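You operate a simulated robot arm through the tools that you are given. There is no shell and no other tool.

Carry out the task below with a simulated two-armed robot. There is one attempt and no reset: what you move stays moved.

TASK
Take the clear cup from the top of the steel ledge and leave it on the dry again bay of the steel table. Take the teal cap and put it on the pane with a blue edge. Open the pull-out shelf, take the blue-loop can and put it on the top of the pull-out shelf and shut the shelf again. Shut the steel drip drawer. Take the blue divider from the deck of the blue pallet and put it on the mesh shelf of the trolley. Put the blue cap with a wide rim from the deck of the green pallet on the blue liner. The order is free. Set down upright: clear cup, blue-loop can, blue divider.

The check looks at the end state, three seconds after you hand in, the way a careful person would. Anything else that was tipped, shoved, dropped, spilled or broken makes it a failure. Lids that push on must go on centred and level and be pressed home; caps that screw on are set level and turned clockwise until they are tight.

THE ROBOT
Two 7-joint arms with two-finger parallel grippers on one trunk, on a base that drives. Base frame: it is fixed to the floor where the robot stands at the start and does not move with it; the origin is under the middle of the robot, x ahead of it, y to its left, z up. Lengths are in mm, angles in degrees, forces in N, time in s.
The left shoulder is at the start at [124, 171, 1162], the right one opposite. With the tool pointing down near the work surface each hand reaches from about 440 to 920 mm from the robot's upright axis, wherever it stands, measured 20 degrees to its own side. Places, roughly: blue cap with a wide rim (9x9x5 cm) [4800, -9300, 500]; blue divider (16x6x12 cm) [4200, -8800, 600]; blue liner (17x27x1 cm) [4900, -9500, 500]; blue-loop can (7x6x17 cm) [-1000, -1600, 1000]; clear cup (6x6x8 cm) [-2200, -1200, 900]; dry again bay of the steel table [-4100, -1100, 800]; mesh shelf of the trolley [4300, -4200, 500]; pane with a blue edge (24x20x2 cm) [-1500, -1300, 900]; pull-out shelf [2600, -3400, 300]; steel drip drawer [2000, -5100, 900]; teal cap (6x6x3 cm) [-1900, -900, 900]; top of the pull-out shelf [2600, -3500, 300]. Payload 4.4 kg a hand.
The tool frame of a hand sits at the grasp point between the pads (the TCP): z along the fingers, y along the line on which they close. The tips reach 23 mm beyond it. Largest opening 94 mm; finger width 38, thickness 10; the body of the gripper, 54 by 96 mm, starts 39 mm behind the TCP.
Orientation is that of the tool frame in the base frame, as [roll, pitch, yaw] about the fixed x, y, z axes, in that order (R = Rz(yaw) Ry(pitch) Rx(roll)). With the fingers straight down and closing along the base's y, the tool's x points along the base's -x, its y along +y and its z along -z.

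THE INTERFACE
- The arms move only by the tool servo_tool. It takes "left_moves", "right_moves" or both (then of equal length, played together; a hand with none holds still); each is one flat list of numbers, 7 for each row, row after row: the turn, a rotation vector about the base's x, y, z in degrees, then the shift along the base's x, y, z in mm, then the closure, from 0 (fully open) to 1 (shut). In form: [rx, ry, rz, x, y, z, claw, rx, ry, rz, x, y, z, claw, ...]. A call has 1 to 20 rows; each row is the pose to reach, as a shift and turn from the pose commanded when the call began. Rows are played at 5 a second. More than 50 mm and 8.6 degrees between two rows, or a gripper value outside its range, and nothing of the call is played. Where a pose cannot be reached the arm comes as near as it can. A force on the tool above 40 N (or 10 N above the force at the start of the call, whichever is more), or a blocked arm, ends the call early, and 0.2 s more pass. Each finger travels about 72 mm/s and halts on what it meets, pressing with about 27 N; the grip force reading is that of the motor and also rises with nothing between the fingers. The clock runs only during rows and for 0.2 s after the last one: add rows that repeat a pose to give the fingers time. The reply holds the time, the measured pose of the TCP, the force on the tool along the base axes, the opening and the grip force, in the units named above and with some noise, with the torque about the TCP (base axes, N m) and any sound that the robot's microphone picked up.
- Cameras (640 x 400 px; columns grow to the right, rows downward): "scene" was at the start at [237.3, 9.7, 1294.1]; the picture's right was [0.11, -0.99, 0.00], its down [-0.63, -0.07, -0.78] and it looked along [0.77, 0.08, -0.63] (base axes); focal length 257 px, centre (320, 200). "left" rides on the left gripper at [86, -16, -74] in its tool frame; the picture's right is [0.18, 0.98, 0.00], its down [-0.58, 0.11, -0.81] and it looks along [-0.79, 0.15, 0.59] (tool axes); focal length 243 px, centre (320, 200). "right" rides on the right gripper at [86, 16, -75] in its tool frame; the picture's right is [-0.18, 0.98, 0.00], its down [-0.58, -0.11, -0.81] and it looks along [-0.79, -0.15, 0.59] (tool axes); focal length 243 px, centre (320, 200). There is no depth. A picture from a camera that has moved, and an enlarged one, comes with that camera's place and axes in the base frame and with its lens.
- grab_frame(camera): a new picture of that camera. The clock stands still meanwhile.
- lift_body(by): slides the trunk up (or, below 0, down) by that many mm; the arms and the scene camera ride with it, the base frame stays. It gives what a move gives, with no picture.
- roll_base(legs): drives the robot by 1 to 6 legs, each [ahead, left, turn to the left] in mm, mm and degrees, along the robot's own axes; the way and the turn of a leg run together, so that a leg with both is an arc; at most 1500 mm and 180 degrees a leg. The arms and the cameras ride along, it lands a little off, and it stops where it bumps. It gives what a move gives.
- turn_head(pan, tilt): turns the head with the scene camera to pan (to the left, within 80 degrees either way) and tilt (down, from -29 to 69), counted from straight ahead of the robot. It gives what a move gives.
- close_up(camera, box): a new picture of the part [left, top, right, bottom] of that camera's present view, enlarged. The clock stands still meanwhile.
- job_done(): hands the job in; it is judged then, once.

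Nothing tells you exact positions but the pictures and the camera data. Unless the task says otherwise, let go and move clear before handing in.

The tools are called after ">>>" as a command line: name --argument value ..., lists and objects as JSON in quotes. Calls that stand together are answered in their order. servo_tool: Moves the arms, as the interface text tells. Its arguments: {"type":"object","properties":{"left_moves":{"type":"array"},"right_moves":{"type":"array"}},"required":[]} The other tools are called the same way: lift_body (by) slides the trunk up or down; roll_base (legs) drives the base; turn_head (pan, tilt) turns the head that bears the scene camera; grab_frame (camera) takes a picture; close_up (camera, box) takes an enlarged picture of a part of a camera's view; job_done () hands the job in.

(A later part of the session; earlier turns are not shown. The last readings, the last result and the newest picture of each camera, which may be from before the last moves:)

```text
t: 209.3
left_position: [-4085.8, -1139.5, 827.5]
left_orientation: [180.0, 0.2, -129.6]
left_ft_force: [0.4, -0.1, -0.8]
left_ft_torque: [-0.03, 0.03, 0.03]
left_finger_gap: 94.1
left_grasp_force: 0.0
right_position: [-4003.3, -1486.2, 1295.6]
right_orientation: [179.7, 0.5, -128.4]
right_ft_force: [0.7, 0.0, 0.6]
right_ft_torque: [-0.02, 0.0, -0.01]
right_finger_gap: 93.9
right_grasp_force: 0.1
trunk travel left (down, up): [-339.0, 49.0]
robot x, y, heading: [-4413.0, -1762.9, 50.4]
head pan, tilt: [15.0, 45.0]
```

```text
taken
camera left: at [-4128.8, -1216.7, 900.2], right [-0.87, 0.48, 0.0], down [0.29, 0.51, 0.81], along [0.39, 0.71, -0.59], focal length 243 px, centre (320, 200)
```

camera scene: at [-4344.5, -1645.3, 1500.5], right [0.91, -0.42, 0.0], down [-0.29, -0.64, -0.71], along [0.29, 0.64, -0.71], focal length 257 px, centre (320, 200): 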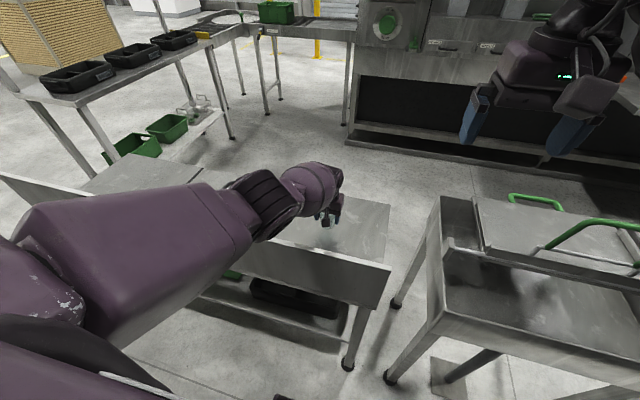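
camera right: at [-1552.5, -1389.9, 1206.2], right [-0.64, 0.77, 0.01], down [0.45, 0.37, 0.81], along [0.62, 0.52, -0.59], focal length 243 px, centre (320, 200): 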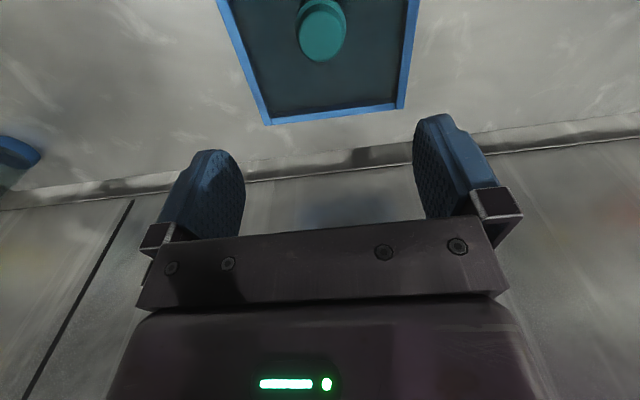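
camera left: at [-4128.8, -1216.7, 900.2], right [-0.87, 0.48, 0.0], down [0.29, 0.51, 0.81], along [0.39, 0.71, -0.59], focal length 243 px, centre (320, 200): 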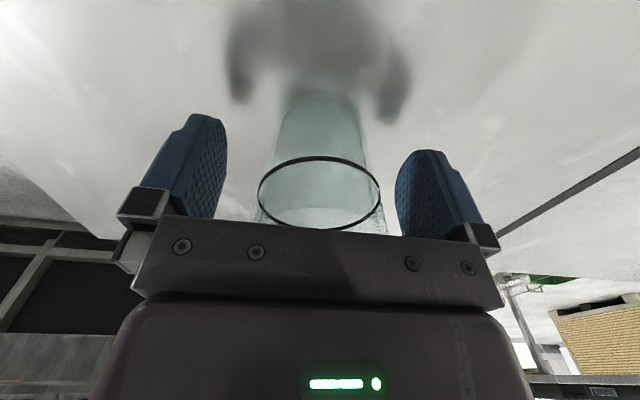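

Released. Lifting straight up and then retracting.

>>> servo_tool --left_moves '[0, 0, 0, 0, 0, 30, 0, 0, 0, 0, 0, 0, 70, 0, 0, 0, 0, 0, 0, 110, 0, 0, 0, 0, 0, 0, 155, 0, 0, 0, 0, 0, 0, 200, 0, 0, 0, 0, 0, 0, 245, 0, 0, 0, 0, 0, 0, 290, 0, 0, 0, 0, 0, 0, 335, 0, 0, 0, 0, 0, 0, 380, 0, 0, 0, 0, -31, -28, 410, 0, 0, 0, 0, -62, -56, 430, 0, 0, 0, 0, -93, -84, 440, 0, 0, 0, 0, -124, -112, 440, 0, 0, 0, 0, -155, -140, 440, 0, 0, 0, 0, -185, -168, 440, 0, 0, 0, 0, -185, -168, 440, 0]'

>>> grab_frame --camera "scene"

```text
refused: row 10 steps farther than a row can; nothing moved
```

```text
taken
camera scene: at [-4344.8, -1645.3, 1460.1], right [0.91, -0.42, 0.0], down [-0.29, -0.64, -0.71], along [0.29, 0.64, -0.71], focal length 257 px, centre (320, 200)
```

scene: 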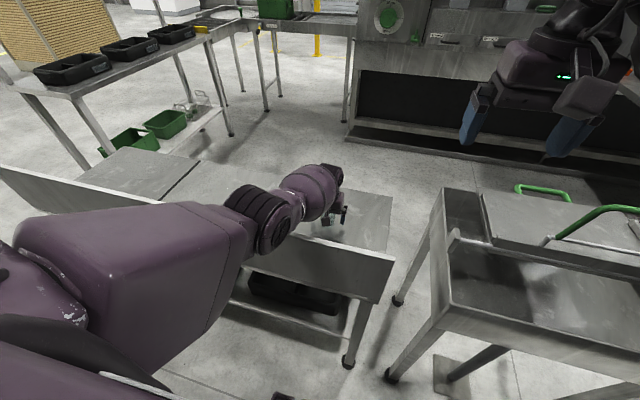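

>>> servo_tool --left_moves '[0, 0, 0, 0, 0, 30, 0, 0, 0, 0, 0, 0, 70, 0, 0, 0, 0, 0, 0, 110, 0, 0, 0, 0, 0, 0, 155, 0, 0, 0, 0, 0, 0, 200, 0, 0, 0, 0, 0, 0, 245, 0, 0, 0, 0, 0, 0, 290, 0, 0, 0, 0, 0, 0, 335, 0, 0, 0, 0, 0, 0, 380, 0, 0, 0, 0, -20, -18, 410, 0, 0, 0, 0, -46, -42, 435, 0, 0, 0, 0, -78, -70, 440, 0, 0, 0, 0, -109, -98, 440, 0, 0, 0, 0, -140, -126, 440, 0, 0, 0, 0, -165, -149, 440, 0, 0, 0, 0, -185, -168, 440, 0, 0, 0, 0, -185, -168, 440, 0]'

>>> grab_frame --camera "scene"

>>> close_up --camera "scene" --box '[220, 150, 400, 270]'

```text
t: 212.9
left_position: [-4268.8, -1307.6, 1265.3]
left_orientation: [179.9, 0.2, -129.6]
left_ft_force: [1.4, 0.7, -1.0]
left_ft_torque: [0.0, 0.02, -0.01]
left_finger_gap: 94.0
left_grasp_force: 0.1
right_position: [-4002.1, -1486.6, 1295.4]
right_orientation: [179.6, 0.5, -128.3]
right_ft_force: [0.6, 0.3, 0.1]
right_ft_torque: [-0.03, 0.01, 0.01]
right_finger_gap: 94.1
right_grasp_force: 0.1
trunk travel left (down, up): [-339.0, 49.0]
robot x, y, heading: [-4415.0, -1763.6, 50.2]
head pan, tilt: [15.0, 45.0]
```

```text
taken
camera scene: at [-4344.3, -1645.0, 1460.0], right [0.91, -0.42, 0.0], down [-0.29, -0.64, -0.71], along [0.29, 0.64, -0.71], focal length 257 px, centre (320, 200)
```

scene: 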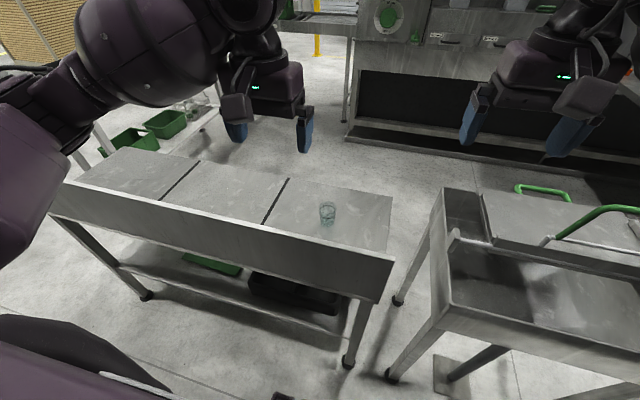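

```text
3.33 times, centred on (310, 210) of scene
camera zoom: at [-4344.3, -1645.0, 1460.0], right [0.91, -0.42, 0.0], down [-0.29, -0.64, -0.71], along [0.29, 0.64, -0.71], focal length 858 px, centre (353, 167)
```

zoom: 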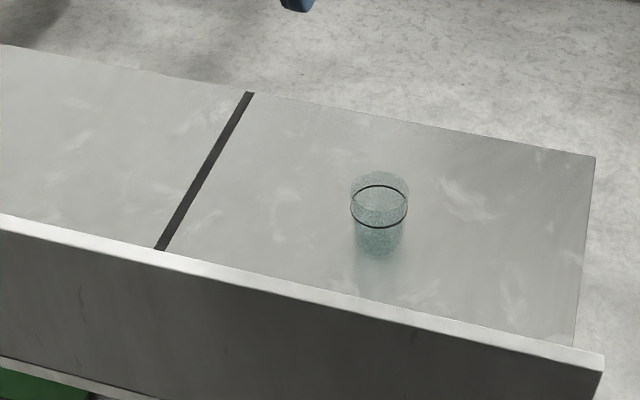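

The cup stands upright in the right-hand bay. Next is the blue-loop can: I'll slide back along the aisle and approach the right end of the ledge.

>>> roll_base --legs '[[0, -1300, 0], [0, -450, 0], [600, -250, 0]]'

>>> lift_body --by -164

>>> turn_head --pan -10 --tilt 15

>>> grab_frame --camera "scene"

```text
t: 231.9
left_position: [-2337.5, -2101.7, 1265.6]
left_orientation: [179.9, 0.2, -128.7]
left_ft_force: [0.1, -0.5, 0.0]
left_ft_torque: [-0.02, 0.03, 0.02]
left_finger_gap: 93.9
left_grasp_force: 0.0
right_position: [-2068.9, -2278.3, 1297.0]
right_orientation: [179.7, 0.6, -127.5]
right_ft_force: [0.5, 0.7, -0.2]
right_ft_torque: [-0.01, 0.01, -0.01]
right_finger_gap: 94.1
right_grasp_force: 0.1
trunk travel left (down, up): [-339.0, 49.0]
robot x, y, heading: [-2475.9, -2564.5, 51.4]
head pan, tilt: [15.0, 45.0]
```

```text
t: 233.8
left_position: [-2338.3, -2104.2, 1102.4]
left_orientation: [179.9, 0.4, -128.7]
left_ft_force: [0.1, -0.7, -0.5]
left_ft_torque: [0.02, -0.03, 0.02]
left_finger_gap: 94.3
left_grasp_force: 0.0
right_position: [-2069.2, -2279.0, 1134.8]
right_orientation: [179.7, 0.8, -127.4]
right_ft_force: [0.0, 0.0, 0.2]
right_ft_torque: [0.01, -0.02, -0.01]
right_finger_gap: 94.0
right_grasp_force: 0.0
trunk travel left (down, up): [-175.0, 213.0]
robot x, y, heading: [-2473.7, -2565.3, 51.0]
head pan, tilt: [15.0, 45.0]
```

```text
t: 234.8
left_position: [-2337.5, -2103.3, 1101.9]
left_orientation: [180.0, 0.1, -128.8]
left_ft_force: [-0.3, 0.5, 0.4]
left_ft_torque: [0.0, -0.02, 0.02]
left_finger_gap: 93.6
left_grasp_force: 0.0
right_position: [-2068.9, -2279.0, 1131.9]
right_orientation: [179.7, 0.5, -127.6]
right_ft_force: [0.2, -0.5, 0.5]
right_ft_torque: [-0.03, -0.04, 0.01]
right_finger_gap: 94.0
right_grasp_force: 0.0
trunk travel left (down, up): [-175.0, 213.0]
robot x, y, heading: [-2476.3, -2560.4, 51.2]
head pan, tilt: [-10.0, 15.0]
```

```text
taken
camera scene: at [-2310.5, -2380.4, 1332.2], right [0.66, -0.75, 0.0], down [-0.19, -0.17, -0.97], along [0.72, 0.64, -0.26], focal length 257 px, centre (320, 200)
```

scene: 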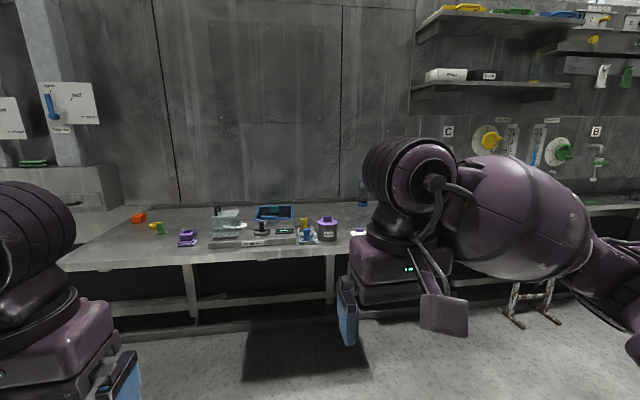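

The can is partly hidden behind my right wrist near the ledge's right end. I'll drive closer and to the right.

>>> roll_base --legs '[[0, -330, -1.6], [700, 0, 0]]'

>>> turn_head --pan 0 --tilt 20

>>> grab_frame --camera "scene"

```text
t: 241.6
left_position: [-1623.8, -1787.8, 1101.6]
left_orientation: [179.9, 0.2, -130.3]
left_ft_force: [0.8, -0.3, -1.0]
left_ft_torque: [0.0, 0.03, -0.02]
left_finger_gap: 93.9
left_grasp_force: 0.0
right_position: [-1359.7, -1970.9, 1131.3]
right_orientation: [179.7, 0.6, -129.2]
right_ft_force: [1.2, 0.1, -0.6]
right_ft_torque: [0.01, -0.01, 0.0]
right_finger_gap: 94.2
right_grasp_force: 0.0
trunk travel left (down, up): [-175.0, 213.0]
robot x, y, heading: [-1775.2, -2245.1, 49.6]
head pan, tilt: [-10.0, 15.0]
```

```text
t: 242.3
left_position: [-1622.7, -1786.3, 1101.4]
left_orientation: [179.9, 0.2, -130.4]
left_ft_force: [0.0, -0.2, -0.7]
left_ft_torque: [-0.02, -0.02, 0.0]
left_finger_gap: 94.1
left_grasp_force: 0.1
right_position: [-1359.6, -1971.0, 1131.7]
right_orientation: [179.7, 0.5, -129.2]
right_ft_force: [-0.7, -0.1, 0.0]
right_ft_torque: [0.01, -0.01, 0.01]
right_finger_gap: 94.0
right_grasp_force: 0.0
trunk travel left (down, up): [-175.0, 213.0]
robot x, y, heading: [-1772.3, -2243.0, 49.8]
head pan, tilt: [0.0, 20.0]
```

```text
taken
camera scene: at [-1615.7, -2053.6, 1324.1], right [0.76, -0.65, 0.0], down [-0.22, -0.26, -0.94], along [0.61, 0.72, -0.34], focal length 257 px, centre (320, 200)
```

scene: 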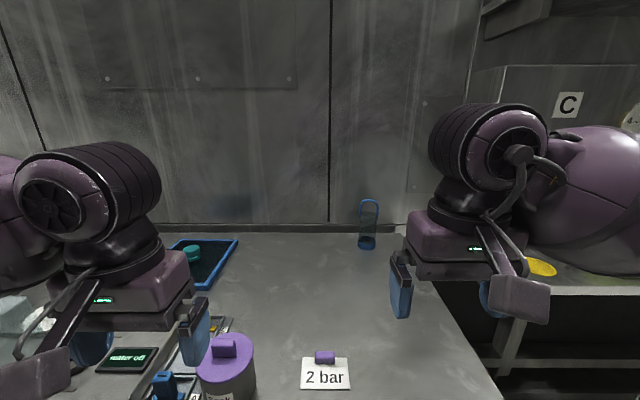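

There it is: a clear can with a blue base and a blue loop handle standing near the back wall. Zooming in.

>>> close_up --camera "scene" --box '[320, 185, 420, 260]'

>>> grab_frame --camera "right"

```text
5.33 times, centred on (370, 222) of scene
camera zoom: at [-1615.7, -2053.6, 1324.1], right [0.76, -0.65, 0.0], down [-0.22, -0.26, -0.94], along [0.61, 0.72, -0.34], focal length 1372 px, centre (53, 80)
```

zoom: 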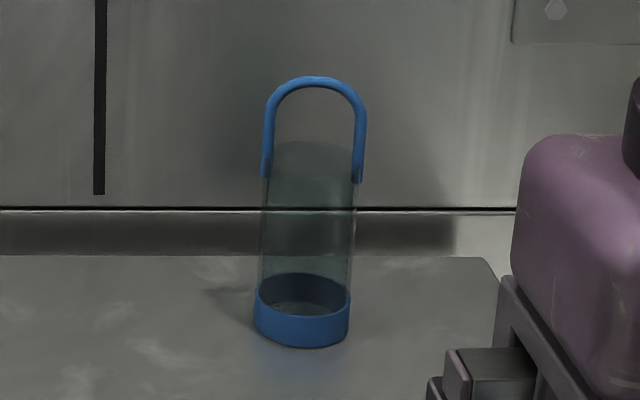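

```text
taken
camera right: at [-1427.1, -2028.6, 1205.5], right [-0.65, 0.76, 0.01], down [0.45, 0.37, 0.81], along [0.62, 0.53, -0.59], focal length 243 px, centre (320, 200)
```

right: 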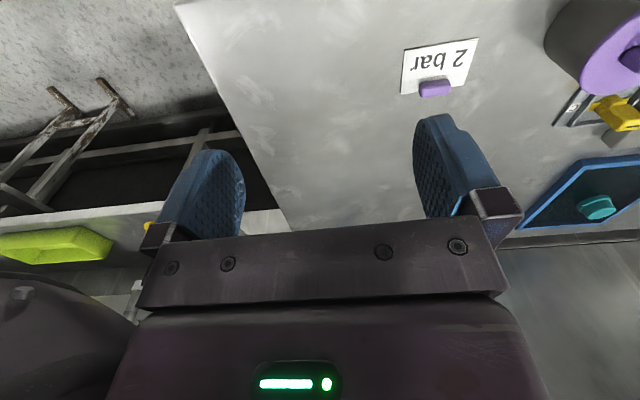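

The can stands at about (-1024, -1591): body top ~113 mm high, loop top ~164 mm. I'll drive forward 160 mm and turn the right gripper ~82° so it can pinch the loop front-to-back.

>>> roll_base --legs '[[165, 0, 0]]'

>>> servo_tool --right_moves '[0, 0, 8.24, 0, 0, 8, 0, 0, 0, 16.48, 0, 0, 16, 0, 0, 0, 24.72, 0, 0, 24, 0, 0, 0, 32.96, 0, 0, 32, 0, 0, 0, 41.2, 0, 0, 40, 0, 0, 0, 49.44, 0, 0, 48, 0, 0, 0, 57.68, 0, 0, 56, 0, 0, 0, 65.92, 0, 0, 64, 0, 0, 0, 74.16, 0, 0, 72, 0, 0, 0, 82.4, 0, 0, 80, 0, 0, 0, 82.4, 0, 0, 80, 0]'

>>> turn_head --pan -12 --tilt 25

>>> grab_frame --camera "scene"

>>> grab_frame --camera "right"

```text
t: 243.8
left_position: [-1516.4, -1659.6, 1101.6]
left_orientation: [179.9, 0.1, -130.4]
left_ft_force: [0.3, -0.7, -1.2]
left_ft_torque: [-0.02, -0.02, 0.0]
left_finger_gap: 93.9
left_grasp_force: 0.1
right_position: [-1251.7, -1843.2, 1131.5]
right_orientation: [179.7, 0.5, -129.2]
right_ft_force: [0.4, -1.0, 0.4]
right_ft_torque: [0.0, -0.01, 0.02]
right_finger_gap: 94.2
right_grasp_force: 0.1
trunk travel left (down, up): [-175.0, 213.0]
robot x, y, heading: [-1667.7, -2115.1, 49.6]
head pan, tilt: [0.0, 20.0]
```

```text
t: 246.2
left_position: [-1516.0, -1660.8, 1101.6]
left_orientation: [179.9, 0.1, -130.4]
left_ft_force: [-0.5, 0.0, -0.2]
left_ft_torque: [0.0, -0.01, -0.01]
left_finger_gap: 94.2
left_grasp_force: 0.0
right_position: [-1251.9, -1842.6, 1211.6]
right_orientation: [179.7, 0.6, -46.7]
right_ft_force: [-0.2, 0.1, -0.3]
right_ft_torque: [-0.02, -0.02, 0.02]
right_finger_gap: 93.9
right_grasp_force: 0.1
trunk travel left (down, up): [-175.0, 213.0]
robot x, y, heading: [-1668.6, -2114.6, 49.9]
head pan, tilt: [0.0, 20.0]
```

```text
t: 246.9
left_position: [-1515.5, -1660.6, 1101.1]
left_orientation: [179.9, 0.2, -130.4]
left_ft_force: [-0.9, -0.2, -1.7]
left_ft_torque: [0.02, 0.0, 0.01]
left_finger_gap: 94.0
left_grasp_force: 0.1
right_position: [-1252.4, -1844.1, 1212.2]
right_orientation: [179.7, 0.4, -46.8]
right_ft_force: [0.0, -0.1, -0.2]
right_ft_torque: [-0.05, -0.01, -0.03]
right_finger_gap: 94.0
right_grasp_force: 0.0
trunk travel left (down, up): [-175.0, 213.0]
robot x, y, heading: [-1665.1, -2113.6, 49.8]
head pan, tilt: [-12.0, 25.0]
```

```text
taken
camera scene: at [-1495.8, -1941.4, 1316.0], right [0.61, -0.79, 0.0], down [-0.33, -0.26, -0.91], along [0.72, 0.56, -0.42], focal length 257 px, centre (320, 200)
```

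scene: 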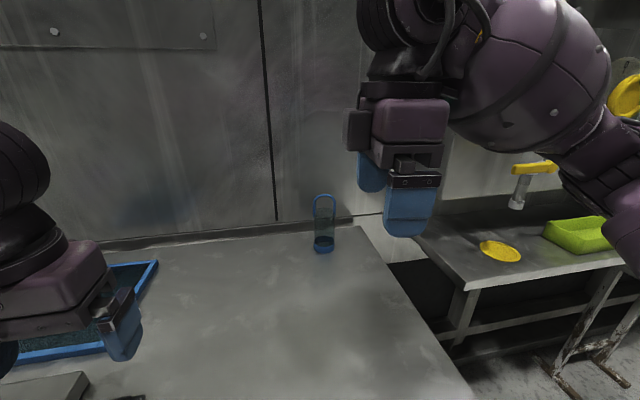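

```text
taken
camera right: at [-1204.3, -1918.6, 1285.7], right [-0.84, -0.54, 0.01], down [-0.31, 0.5, 0.81], along [-0.44, 0.68, -0.59], focal length 243 px, centre (320, 200)
```

right: 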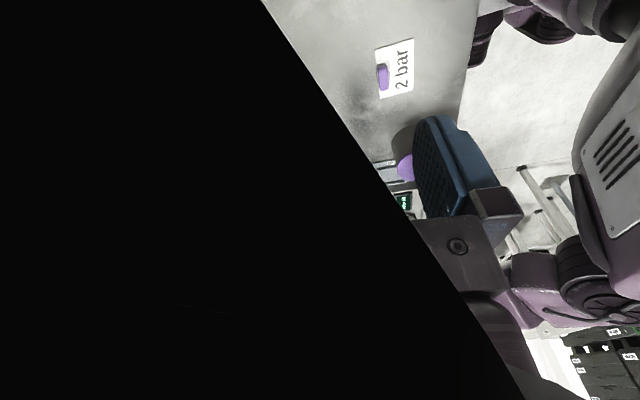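

With this orientation my wrist camera is buried against the forearm. I'll turn the gripper the other way round (180°) so the camera has a clear view.

>>> servo_tool --right_moves '[0, 0, -8.4, 0, 0, 0, 0, 0, 0, -16.8, 0, 0, 0, 0, 0, 0, -25.2, 0, 0, 0, 0, 0, 0, -33.6, 0, 0, 0, 0, 0, 0, -42, 0, 0, 0, 0, 0, 0, -50.4, 0, 0, 0, 0, 0, 0, -58.8, 0, 0, 0, 0, 0, 0, -67.2, 0, 0, 0, 0, 0, 0, -75.6, 0, 0, 0, 0, 0, 0, -84, 0, 0, 0, 0, 0, 0, -92.4, 0, 0, 0, 0, 0, 0, -100.8, 0, 0, 0, 0, 0, 0, -109.2, 0, 0, 0, 0, 0, 0, -117.6, 0, 0, 0, 0, 0, 0, -126, 0, 0, 0, 0, 0, 0, -134.4, 0, 0, 0, 0, 0, 0, -142.8, 0, 0, 0, 0, 0, 0, -151.2, 0, 0, 0, 0, 0, 0, -159.6, 0, 0, 0, 0, 0, 0, -168, 0, 0, 0, 0]'

>>> servo_tool --right_moves '[0, 0, -6, 0, 0, 0, 0, 0, 0, -12, 0, 0, 0, 0, 0, 0, -12, 0, 0, 0, 0]'

>>> grab_frame --camera "right"

>>> grab_frame --camera "scene"

```text
t: 251.1
left_position: [-1516.0, -1661.0, 1101.4]
left_orientation: [179.9, 0.1, -130.4]
left_ft_force: [0.3, -0.2, -0.3]
left_ft_torque: [-0.02, -0.03, 0.0]
left_finger_gap: 93.8
left_grasp_force: 0.0
right_position: [-1253.0, -1842.8, 1212.0]
right_orientation: [179.7, 0.5, 145.1]
right_ft_force: [-0.2, 0.0, 0.6]
right_ft_torque: [0.01, 0.02, -0.02]
right_finger_gap: 94.1
right_grasp_force: 0.0
trunk travel left (down, up): [-175.0, 213.0]
robot x, y, heading: [-1667.9, -2113.8, 49.4]
head pan, tilt: [-12.0, 25.0]
```

```text
t: 251.9
left_position: [-1517.3, -1661.5, 1101.3]
left_orientation: [179.9, 0.2, -130.5]
left_ft_force: [-0.6, 0.1, -1.0]
left_ft_torque: [-0.01, 0.03, 0.0]
left_finger_gap: 93.7
left_grasp_force: 0.1
right_position: [-1252.6, -1843.4, 1211.9]
right_orientation: [179.7, 0.4, 133.2]
right_ft_force: [-0.6, -1.2, -0.6]
right_ft_torque: [0.02, 0.01, 0.0]
right_finger_gap: 94.1
right_grasp_force: 0.1
trunk travel left (down, up): [-175.0, 213.0]
robot x, y, heading: [-1667.0, -2115.1, 49.7]
head pan, tilt: [-12.0, 25.0]
```

```text
taken
camera right: at [-1300.6, -1770.0, 1285.8], right [0.84, 0.54, 0.01], down [0.31, -0.5, 0.81], along [0.44, -0.68, -0.59], focal length 243 px, centre (320, 200)
```

right: 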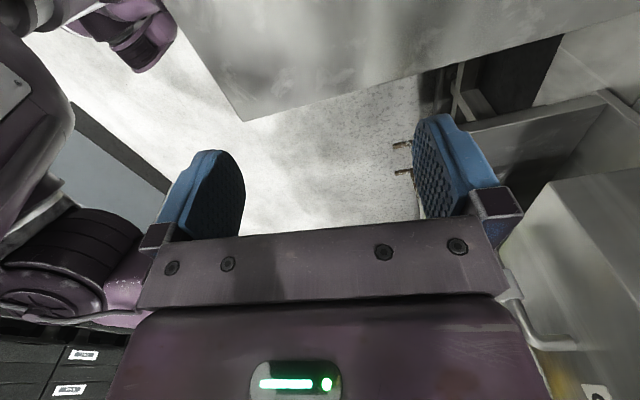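

```text
taken
camera scene: at [-1495.8, -1941.5, 1316.0], right [0.61, -0.79, 0.0], down [-0.33, -0.26, -0.91], along [0.72, 0.55, -0.42], focal length 257 px, centre (320, 200)
```

scene: 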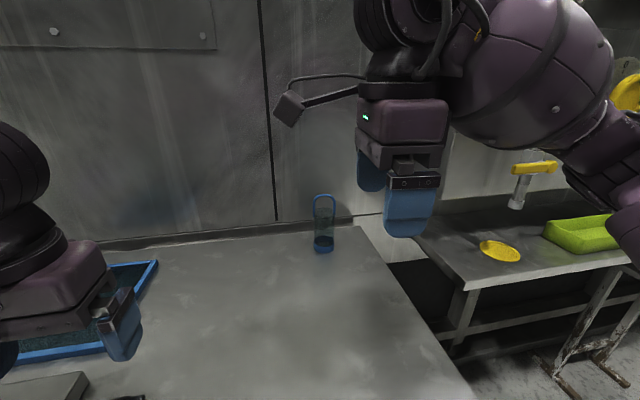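

The hand is now oriented with a clear camera. I'll move it toward the can, stopping short to look at the loop's orientation.

>>> servo_tool --right_moves '[0, 0, 0, 27, 29.7, -10, 0, 0, 0, 0, 54, 59.4, -20, 0, 0, 0, 0, 80.6, 89, -30, 0, 0, 0, 0, 107.4, 119, -40, 0, 0, 0, 0, 134, 148.6, -50, 0, 0, 0, 0, 161, 178, -62, 0, 0, 0, 0, 188, 208, -80, 0, 0, 0, 0, 188, 208, -80, 0]'

>>> grab_frame --camera "right"

>>> grab_frame --camera "scene"

```text
t: 253.7
left_position: [-1516.9, -1661.1, 1102.2]
left_orientation: [179.9, 0.2, -130.3]
left_ft_force: [-0.3, -0.1, 0.3]
left_ft_torque: [0.05, -0.01, 0.0]
left_finger_gap: 94.0
left_grasp_force: 0.0
right_position: [-1064.3, -1637.4, 1133.0]
right_orientation: [179.7, 0.5, 133.2]
right_ft_force: [0.1, -0.4, 0.2]
right_ft_torque: [0.02, -0.01, -0.02]
right_finger_gap: 94.1
right_grasp_force: 0.1
trunk travel left (down, up): [-175.0, 213.0]
robot x, y, heading: [-1665.9, -2112.7, 49.7]
head pan, tilt: [-12.0, 25.0]
```

```text
taken
camera right: at [-1111.7, -1562.8, 1207.1], right [0.84, 0.54, 0.01], down [0.31, -0.5, 0.81], along [0.44, -0.68, -0.59], focal length 243 px, centre (320, 200)
```

right: 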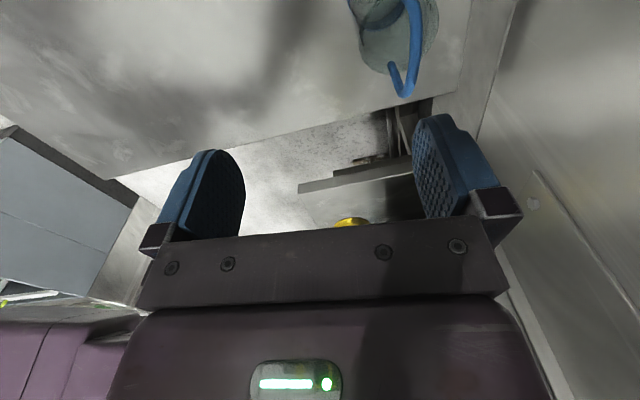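

```text
taken
camera scene: at [-1496.1, -1942.3, 1316.3], right [0.61, -0.79, 0.0], down [-0.33, -0.26, -0.91], along [0.72, 0.55, -0.42], focal length 257 px, centre (320, 200)
```

scene: 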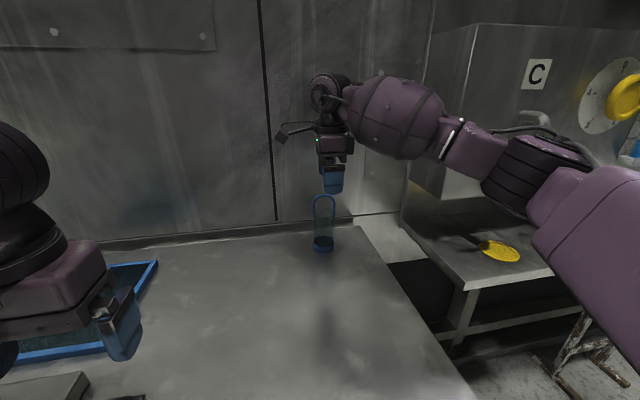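

I can see the loop nearly edge-on. Zooming for its exact position and direction.

>>> close_up --camera "right" --box '[320, 0, 460, 110]'

>>> close_up --camera "scene" --box '[270, 140, 390, 260]'

```text
3.64 times, centred on (390, 55) of right
camera zoom: at [-1111.7, -1562.8, 1207.1], right [0.84, 0.54, 0.01], down [0.31, -0.5, 0.81], along [0.44, -0.68, -0.59], focal length 882 px, centre (66, 727)
```

zoom: 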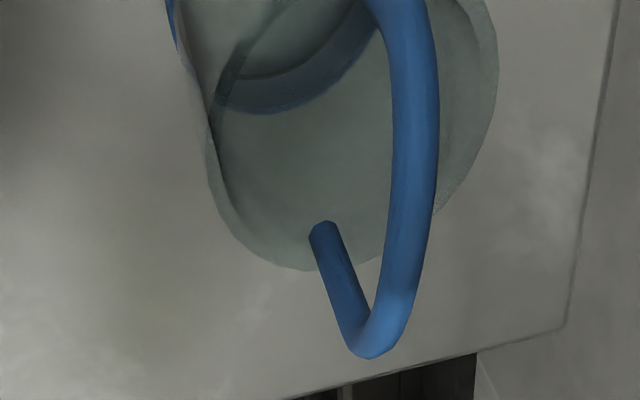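

```text
3.33 times, centred on (330, 200) of scene
camera zoom: at [-1496.1, -1942.3, 1316.3], right [0.61, -0.79, 0.0], down [-0.33, -0.26, -0.91], along [0.72, 0.55, -0.42], focal length 858 px, centre (287, 200)
```

zoom: 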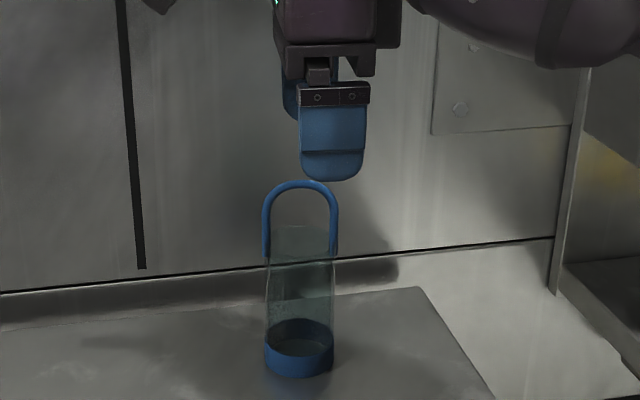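

The loop is centred near (-1028, -1593) and runs almost along my tool x-axis. I'll move over it, descend so the pads straddle the loop, and check.

>>> servo_tool --right_moves '[0, 0, -1.3, 18, 22, 0, 0, 0, 0, -2.5, 36.2, 44.4, 0, 0, 0, 0, -2.5, 36.2, 44.4, -30, 0, 0, 0, -2.5, 36.2, 44.4, -50, 0, 0, 0, -2.5, 36.2, 44.4, -50, 0]'

>>> grab_frame --camera "right"

>>> close_up --camera "scene" --box '[270, 140, 390, 260]'

```text
t: 254.9
left_position: [-1516.8, -1660.2, 1101.9]
left_orientation: [179.9, 0.3, -130.4]
left_ft_force: [0.2, -1.0, 0.5]
left_ft_torque: [0.0, 0.01, -0.05]
left_finger_gap: 93.9
left_grasp_force: 0.0
right_position: [-1028.5, -1591.7, 1082.6]
right_orientation: [179.7, 0.5, 130.6]
right_ft_force: [0.2, 0.2, -1.2]
right_ft_torque: [0.01, -0.02, 0.0]
right_finger_gap: 94.2
right_grasp_force: 0.0
trunk travel left (down, up): [-175.0, 213.0]
robot x, y, heading: [-1667.0, -2114.0, 49.5]
head pan, tilt: [-12.0, 25.0]
```

```text
taken
camera right: at [-1073.3, -1516.1, 1156.3], right [0.86, 0.5, 0.01], down [0.29, -0.51, 0.81], along [0.41, -0.7, -0.59], focal length 243 px, centre (320, 200)
```

right: 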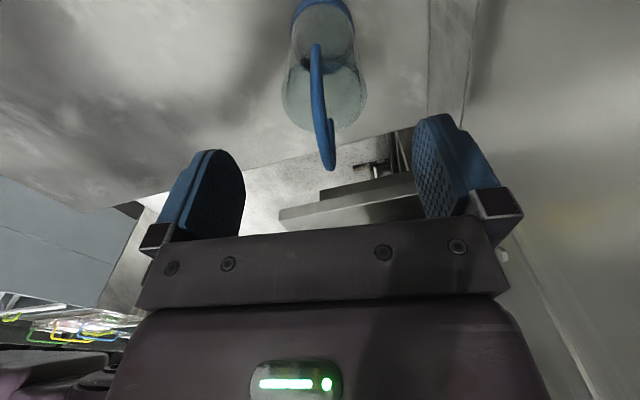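

```text
3.33 times, centred on (330, 200) of scene
camera zoom: at [-1495.9, -1941.7, 1316.1], right [0.61, -0.79, 0.0], down [-0.33, -0.26, -0.91], along [0.72, 0.55, -0.42], focal length 858 px, centre (287, 200)
```

zoom: 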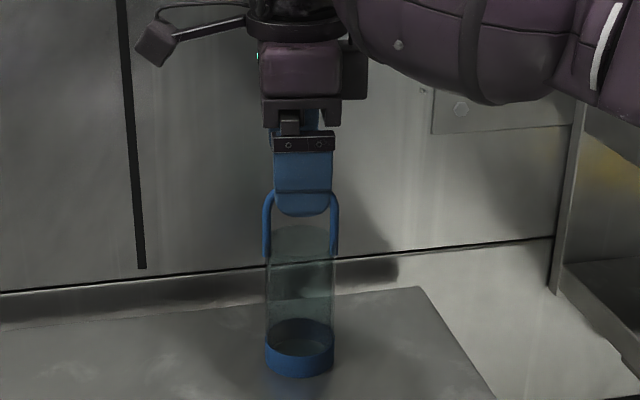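

The loop is centred between the pads. Lowering 45 mm and closing.

>>> servo_tool --right_moves '[0, 0, 0, 0, 0, -25, 0, 0, 0, 0, 0, 0, -44, 0, 0, 0, 0, 0, 0, -44, 0, 0, 0, 0, 0, 0, -44, 0.4, 0, 0, 0, 0, 0, -44, 0.7, 0, 0, 0, 0, 0, -44, 0.9, 0, 0, 0, 0, 0, -44, 1, 0, 0, 0, 0, 0, -44, 1, 0, 0, 0, 0, 0, -44, 1]'

>>> grab_frame --camera "right"

>>> close_up --camera "scene" --box '[270, 140, 390, 260]'

```text
t: 256.9
left_position: [-1516.4, -1660.8, 1101.1]
left_orientation: [179.8, 0.2, -130.3]
left_ft_force: [0.1, -0.4, 0.8]
left_ft_torque: [0.02, 0.0, 0.0]
left_finger_gap: 94.1
left_grasp_force: 0.0
right_position: [-1029.9, -1590.3, 1037.8]
right_orientation: [179.7, 0.5, 130.7]
right_ft_force: [1.0, 0.6, -0.7]
right_ft_torque: [0.01, 0.01, -0.03]
right_finger_gap: 6.3
right_grasp_force: 27.8
trunk travel left (down, up): [-175.0, 213.0]
robot x, y, heading: [-1664.6, -2117.6, 49.5]
head pan, tilt: [-12.0, 25.0]
```

```text
taken
camera right: at [-1073.6, -1515.7, 1111.9], right [0.86, 0.5, 0.01], down [0.29, -0.51, 0.81], along [0.41, -0.7, -0.59], focal length 243 px, centre (320, 200)
```

right: 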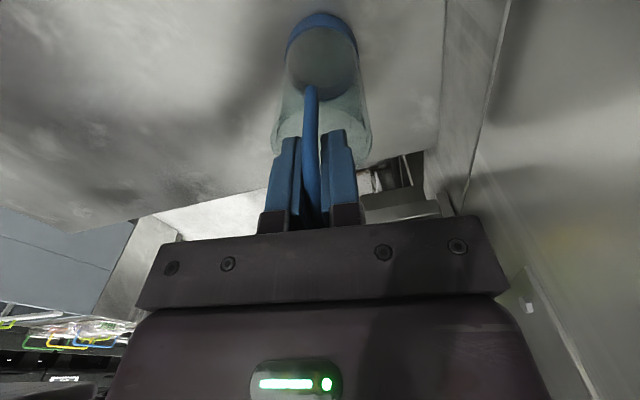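

```text
3.33 times, centred on (330, 200) of scene
camera zoom: at [-1495.7, -1941.5, 1316.0], right [0.61, -0.79, 0.0], down [-0.33, -0.26, -0.91], along [0.72, 0.55, -0.42], focal length 858 px, centre (287, 200)
```

zoom: 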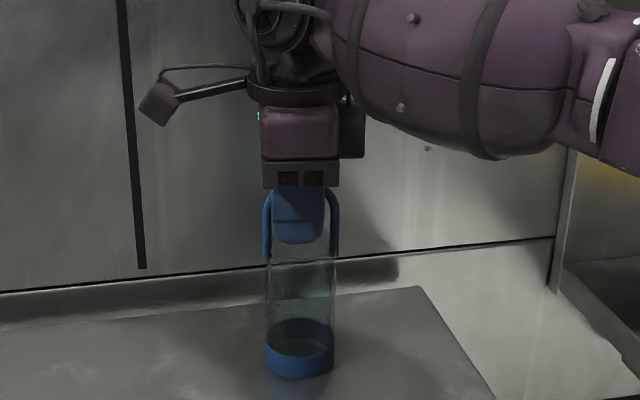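

Loop gripped (6.3 mm gap). Lifting gently and checking that the can hangs straight.

>>> servo_tool --right_moves '[0, 0, 0, 0, 0, 15, 1, 0, 0, 0, 0, 0, 40, 1, 0, 0, 0, 0, 0, 70, 1, 0, 0, 0, -10, -11, 95, 1, 0, 0, 0, -30, -34, 105, 1, 0, 0, 0, -30, -34, 105, 1]'

>>> close_up --camera "scene" --box '[270, 100, 390, 220]'

>>> grab_frame --camera "right"

```text
t: 258.3
left_position: [-1516.7, -1660.2, 1102.2]
left_orientation: [180.0, 0.3, -130.4]
left_ft_force: [0.7, 0.0, 0.6]
left_ft_torque: [0.01, 0.05, 0.0]
left_finger_gap: 94.1
left_grasp_force: 0.1
right_position: [-1058.2, -1625.5, 1143.7]
right_orientation: [179.8, 0.5, 130.8]
right_ft_force: [-0.8, -0.1, -1.0]
right_ft_torque: [0.01, 0.0, 0.04]
right_finger_gap: 6.2
right_grasp_force: 27.0
trunk travel left (down, up): [-175.0, 213.0]
robot x, y, heading: [-1668.3, -2110.8, 49.8]
head pan, tilt: [-12.0, 25.0]
```

```text
3.33 times, centred on (330, 160) of scene
camera zoom: at [-1495.6, -1940.8, 1315.7], right [0.61, -0.79, 0.0], down [-0.33, -0.26, -0.91], along [0.72, 0.55, -0.42], focal length 858 px, centre (287, 333)
```

zoom: 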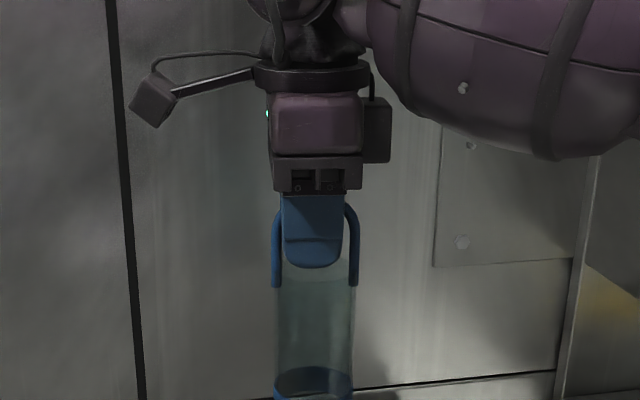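

```text
taken
camera right: at [-1104.1, -1549.2, 1215.9], right [0.86, 0.5, 0.01], down [0.29, -0.51, 0.81], along [0.41, -0.7, -0.58], focal length 243 px, centre (320, 200)
```

right: 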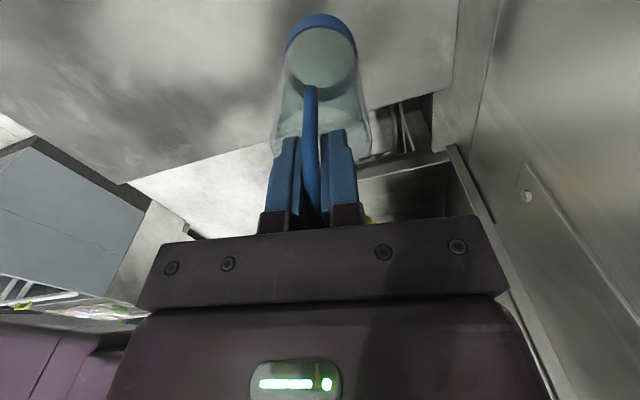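

The can hangs straight. Retracting it toward the body at height, then backing away.

>>> servo_tool --right_moves '[0, 0, 0, -27, -31.6, 5, 1, 0, 0, 0, -54, -63, 10, 1, 0, 0, 0, -81, -95, 15, 1, 0, 0, 0, -108, -126, 20, 1, 0, 0, 0, -135, -158, 25, 1, 0, 0, 0, -162, -190, 30, 1, 0, 0, 0, -188, -221, 36, 1, 0, 0, 0, -188, -221, 36, 1]'

>>> roll_base --legs '[[-500, 0, 0]]'

>>> turn_head --pan -60 --tilt 10

>>> grab_frame --camera "scene"

>>> turn_head --pan -80 --tilt 15

>>> grab_frame --camera "scene"

```text
t: 260.1
left_position: [-1515.3, -1659.5, 1100.5]
left_orientation: [179.9, 0.2, -130.4]
left_ft_force: [-0.1, -0.6, 0.2]
left_ft_torque: [-0.02, 0.01, -0.02]
left_finger_gap: 93.7
left_grasp_force: 0.0
right_position: [-1245.6, -1844.4, 1178.8]
right_orientation: [179.8, 0.5, 130.7]
right_ft_force: [0.4, -0.4, -1.4]
right_ft_torque: [-0.03, 0.01, 0.01]
right_finger_gap: 6.3
right_grasp_force: 26.9
trunk travel left (down, up): [-175.0, 213.0]
robot x, y, heading: [-1666.5, -2111.9, 49.7]
head pan, tilt: [-12.0, 25.0]
```

```text
t: 263.1
left_position: [-1840.2, -2040.5, 1102.4]
left_orientation: [179.9, 0.3, -130.2]
left_ft_force: [0.2, -0.3, 0.3]
left_ft_torque: [0.02, 0.03, -0.02]
left_finger_gap: 93.9
left_grasp_force: 0.1
right_position: [-1567.9, -2225.8, 1179.6]
right_orientation: [179.6, 0.4, 130.9]
right_ft_force: [0.6, -0.2, 0.2]
right_ft_torque: [-0.01, 0.01, 0.01]
right_finger_gap: 6.0
right_grasp_force: 26.9
trunk travel left (down, up): [-175.0, 213.0]
robot x, y, heading: [-1985.5, -2494.3, 49.9]
head pan, tilt: [-12.0, 25.0]
```

```text
t: 264.2
left_position: [-1838.7, -2039.5, 1102.4]
left_orientation: [179.8, 0.2, -130.2]
left_ft_force: [0.5, -0.4, -0.1]
left_ft_torque: [0.01, 0.02, 0.0]
left_finger_gap: 94.0
left_grasp_force: 0.0
right_position: [-1566.0, -2224.6, 1179.4]
right_orientation: [179.7, 0.5, 130.9]
right_ft_force: [-0.4, 0.0, -1.2]
right_ft_torque: [-0.02, 0.0, 0.01]
right_finger_gap: 6.1
right_grasp_force: 26.8
trunk travel left (down, up): [-175.0, 213.0]
robot x, y, heading: [-1987.4, -2493.3, 49.9]
head pan, tilt: [-60.0, 10.0]
```

```text
taken
camera scene: at [-1798.6, -2393.9, 1340.3], right [-0.18, -0.98, 0.0], down [-0.17, 0.03, -0.98], along [0.97, -0.17, -0.17], focal length 257 px, centre (320, 200)
```

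scene: 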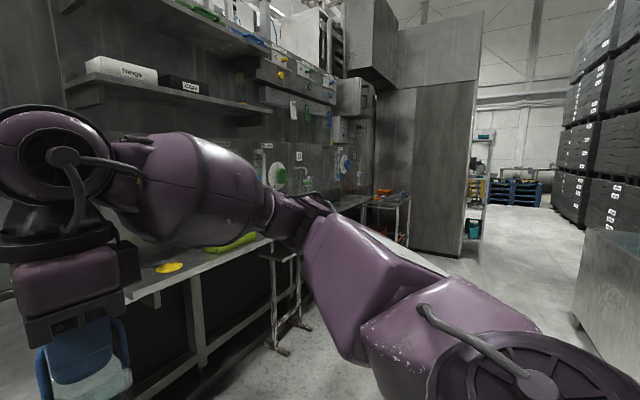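

```text
t: 265.1
left_position: [-1839.0, -2039.3, 1101.2]
left_orientation: [179.9, 0.2, -130.2]
left_ft_force: [-0.9, 0.4, 0.6]
left_ft_torque: [0.01, -0.01, -0.01]
left_finger_gap: 94.1
left_grasp_force: 0.1
right_position: [-1567.3, -2223.1, 1178.8]
right_orientation: [179.7, 0.4, 130.8]
right_ft_force: [0.1, 0.3, -0.5]
right_ft_torque: [0.0, -0.02, 0.01]
right_finger_gap: 6.3
right_grasp_force: 26.9
trunk travel left (down, up): [-175.0, 213.0]
robot x, y, heading: [-1991.3, -2495.0, 49.8]
head pan, tilt: [-80.0, 15.0]
```

```text
taken
camera scene: at [-1809.4, -2424.4, 1332.2], right [-0.5, -0.87, 0.0], down [-0.22, 0.13, -0.97], along [0.84, -0.48, -0.26], focal length 257 px, centre (320, 200)
```

scene: 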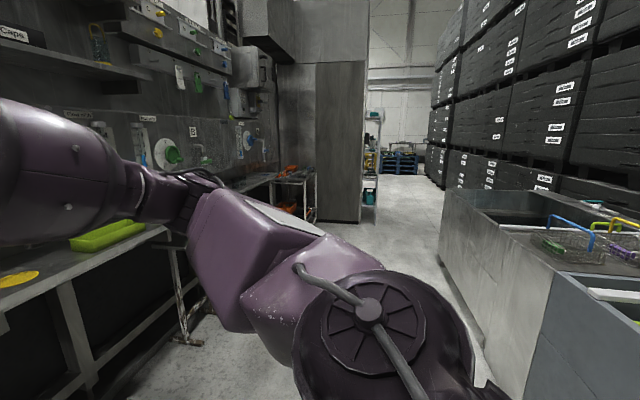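

The corridor continues between the bench and gray bins. I'll turn right to face along it and look ahead before driving toward the far end.

>>> roll_base --legs '[[70, 0, 0], [0, 0, -90]]'

>>> turn_head --pan 0 --tilt 15

>>> grab_frame --camera "scene"

```text
t: 269.9
left_position: [-1488.0, -2588.5, 1101.5]
left_orientation: [180.0, 0.1, 140.0]
left_ft_force: [-0.4, 0.8, -0.4]
left_ft_torque: [0.0, 0.0, 0.03]
left_finger_gap: 93.8
left_grasp_force: 0.1
right_position: [-1671.0, -2860.7, 1179.4]
right_orientation: [179.7, 0.5, 41.1]
right_ft_force: [0.6, -1.5, -0.6]
right_ft_torque: [0.02, -0.02, -0.03]
right_finger_gap: 5.9
right_grasp_force: 27.3
trunk travel left (down, up): [-175.0, 213.0]
robot x, y, heading: [-1941.1, -2436.9, -40.0]
head pan, tilt: [-80.0, 15.0]
```

```text
t: 271.4
left_position: [-1486.8, -2589.9, 1101.5]
left_orientation: [179.9, 0.3, 140.0]
left_ft_force: [-1.1, -1.1, -0.4]
left_ft_torque: [-0.05, 0.02, -0.01]
left_finger_gap: 94.1
left_grasp_force: 0.1
right_position: [-1671.1, -2862.3, 1178.5]
right_orientation: [179.7, 0.6, 41.1]
right_ft_force: [-0.4, -0.4, -0.6]
right_ft_torque: [0.02, -0.02, 0.02]
right_finger_gap: 6.3
right_grasp_force: 26.6
trunk travel left (down, up): [-175.0, 213.0]
robot x, y, heading: [-1941.5, -2439.4, -39.8]
head pan, tilt: [0.0, 15.0]
```

```text
taken
camera scene: at [-1754.7, -2598.8, 1332.2], right [-0.64, -0.77, 0.0], down [-0.2, 0.17, -0.97], along [0.74, -0.62, -0.26], focal length 257 px, centre (320, 200)
```

scene: 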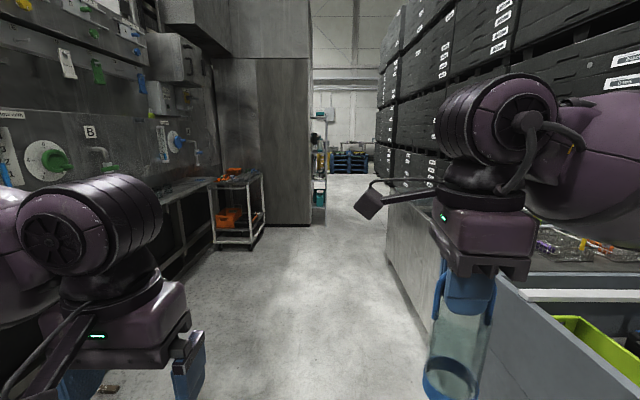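

The passage narrows at a tall cabinet about 3.5 m ahead on the left; the bins end before that on the right. I'll drive ahead 2.2 m and re-check.

>>> roll_base --legs '[[1400, -60, 0], [800, -60, 0]]'

>>> grab_frame --camera "scene"

>>> turn_head --pan -40 --tilt 20

>>> grab_frame --camera "scene"

```text
t: 282.2
left_position: [124.1, -4060.4, 1103.0]
left_orientation: [179.9, 0.2, 140.6]
left_ft_force: [0.7, 0.0, 1.3]
left_ft_torque: [-0.01, -0.02, -0.02]
left_finger_gap: 94.1
left_grasp_force: 0.1
right_position: [-57.1, -4332.9, 1179.4]
right_orientation: [179.7, 0.5, 41.8]
right_ft_force: [-0.4, 0.3, 0.1]
right_ft_torque: [0.03, 0.04, -0.01]
right_finger_gap: 6.1
right_grasp_force: 27.1
trunk travel left (down, up): [-175.0, 213.0]
robot x, y, heading: [-331.9, -3917.9, -39.3]
head pan, tilt: [0.0, 15.0]
```

```text
taken
camera scene: at [-143.0, -4073.0, 1332.2], right [-0.63, -0.77, 0.0], down [-0.2, 0.16, -0.97], along [0.75, -0.61, -0.26], focal length 257 px, centre (320, 200)
```

scene: 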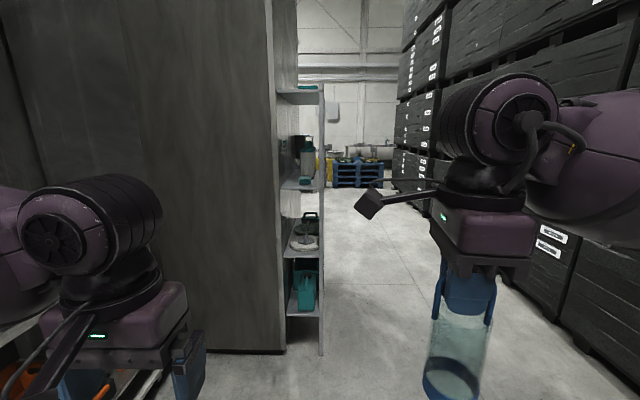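

```text
t: 283.3
left_position: [124.1, -4060.8, 1100.6]
left_orientation: [179.9, 0.3, 140.6]
left_ft_force: [-0.7, 0.1, 0.1]
left_ft_torque: [-0.01, 0.0, 0.01]
left_finger_gap: 94.3
left_grasp_force: 0.1
right_position: [-56.9, -4335.0, 1178.7]
right_orientation: [179.6, 0.4, 41.8]
right_ft_force: [0.3, 0.1, -1.4]
right_ft_torque: [0.03, -0.02, -0.04]
right_finger_gap: 6.2
right_grasp_force: 27.2
trunk travel left (down, up): [-175.0, 213.0]
robot x, y, heading: [-337.0, -3916.5, -39.5]
head pan, tilt: [-40.0, 20.0]
```

```text
taken
camera scene: at [-198.0, -4105.2, 1324.1], right [-0.98, -0.19, 0.0], down [-0.06, 0.34, -0.94], along [0.18, -0.92, -0.34], focal length 257 px, centre (320, 200)
```

scene: 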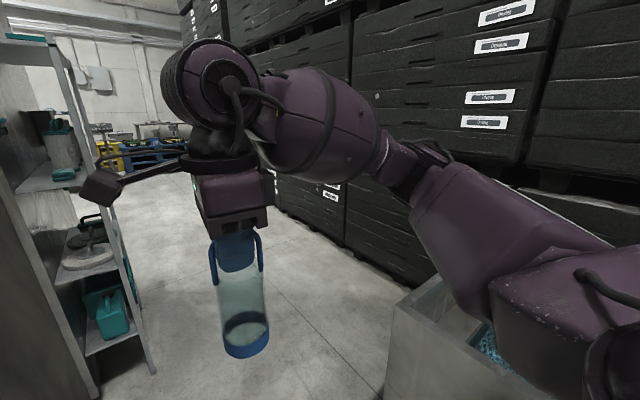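

A shelf rack sticks out beyond the cabinet straight ahead, while the bin on my right ends in about 0.7 m. I'll go forward 1 m, then sidestep right 600 mm to pass the rack.

>>> roll_base --legs '[[980, 0, -1], [0, -620, 0]]'

>>> turn_head --pan 20 --tilt 15

>>> grab_frame --camera "scene"

>>> turn_head --pan -20 --tilt 15

>>> grab_frame --camera "scene"

```text
t: 293.9
left_position: [484.4, -5172.0, 1101.8]
left_orientation: [179.9, 0.2, 139.9]
left_ft_force: [0.2, 0.6, -0.1]
left_ft_torque: [-0.04, -0.02, 0.0]
left_finger_gap: 93.9
left_grasp_force: 0.0
right_position: [301.6, -5443.1, 1178.1]
right_orientation: [179.7, 0.5, 41.2]
right_ft_force: [-0.1, 0.9, -0.5]
right_ft_torque: [-0.02, 0.03, 0.0]
right_finger_gap: 6.3
right_grasp_force: 26.8
trunk travel left (down, up): [-175.0, 213.0]
robot x, y, heading: [28.8, -5022.2, -39.8]
head pan, tilt: [-40.0, 20.0]
```

```text
t: 295.2
left_position: [485.1, -5172.4, 1101.3]
left_orientation: [179.9, 0.3, 140.1]
left_ft_force: [0.5, -0.1, 0.4]
left_ft_torque: [0.01, 0.0, -0.05]
left_finger_gap: 93.9
left_grasp_force: 0.2
right_position: [302.0, -5443.5, 1178.4]
right_orientation: [179.7, 0.5, 41.3]
right_ft_force: [0.3, 0.0, -1.1]
right_ft_torque: [-0.01, -0.03, 0.02]
right_finger_gap: 6.2
right_grasp_force: 27.0
trunk travel left (down, up): [-175.0, 213.0]
robot x, y, heading: [29.4, -5026.5, -40.0]
head pan, tilt: [20.0, 15.0]
```

```text
taken
camera scene: at [233.4, -5153.3, 1332.2], right [-0.34, -0.94, 0.0], down [-0.24, 0.09, -0.97], along [0.91, -0.33, -0.26], focal length 257 px, centre (320, 200)
```

scene: 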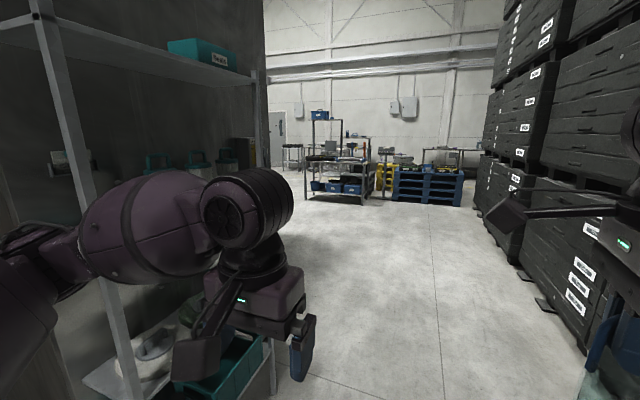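

```text
t: 296.3
left_position: [486.0, -5172.6, 1102.5]
left_orientation: [179.8, 0.1, 140.0]
left_ft_force: [-0.4, -0.8, 0.1]
left_ft_torque: [-0.02, -0.01, 0.0]
left_finger_gap: 94.0
left_grasp_force: 0.1
right_position: [302.3, -5443.1, 1178.5]
right_orientation: [179.7, 0.5, 41.2]
right_ft_force: [0.6, -0.2, -1.1]
right_ft_torque: [-0.01, -0.01, -0.02]
right_finger_gap: 6.4
right_grasp_force: 27.2
trunk travel left (down, up): [-175.0, 213.0]
robot x, y, heading: [25.4, -5025.0, -39.8]
head pan, tilt: [-20.0, 15.0]
```

```text
taken
camera scene: at [192.5, -5202.2, 1332.2], right [-0.86, -0.5, 0.0], down [-0.13, 0.22, -0.97], along [0.49, -0.84, -0.26], focal length 257 px, centre (320, 200)
```

scene: 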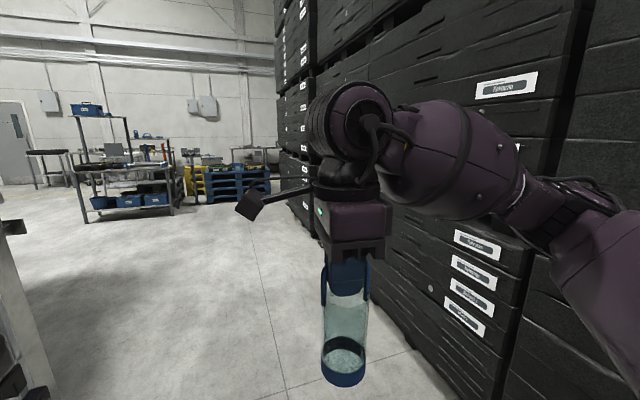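

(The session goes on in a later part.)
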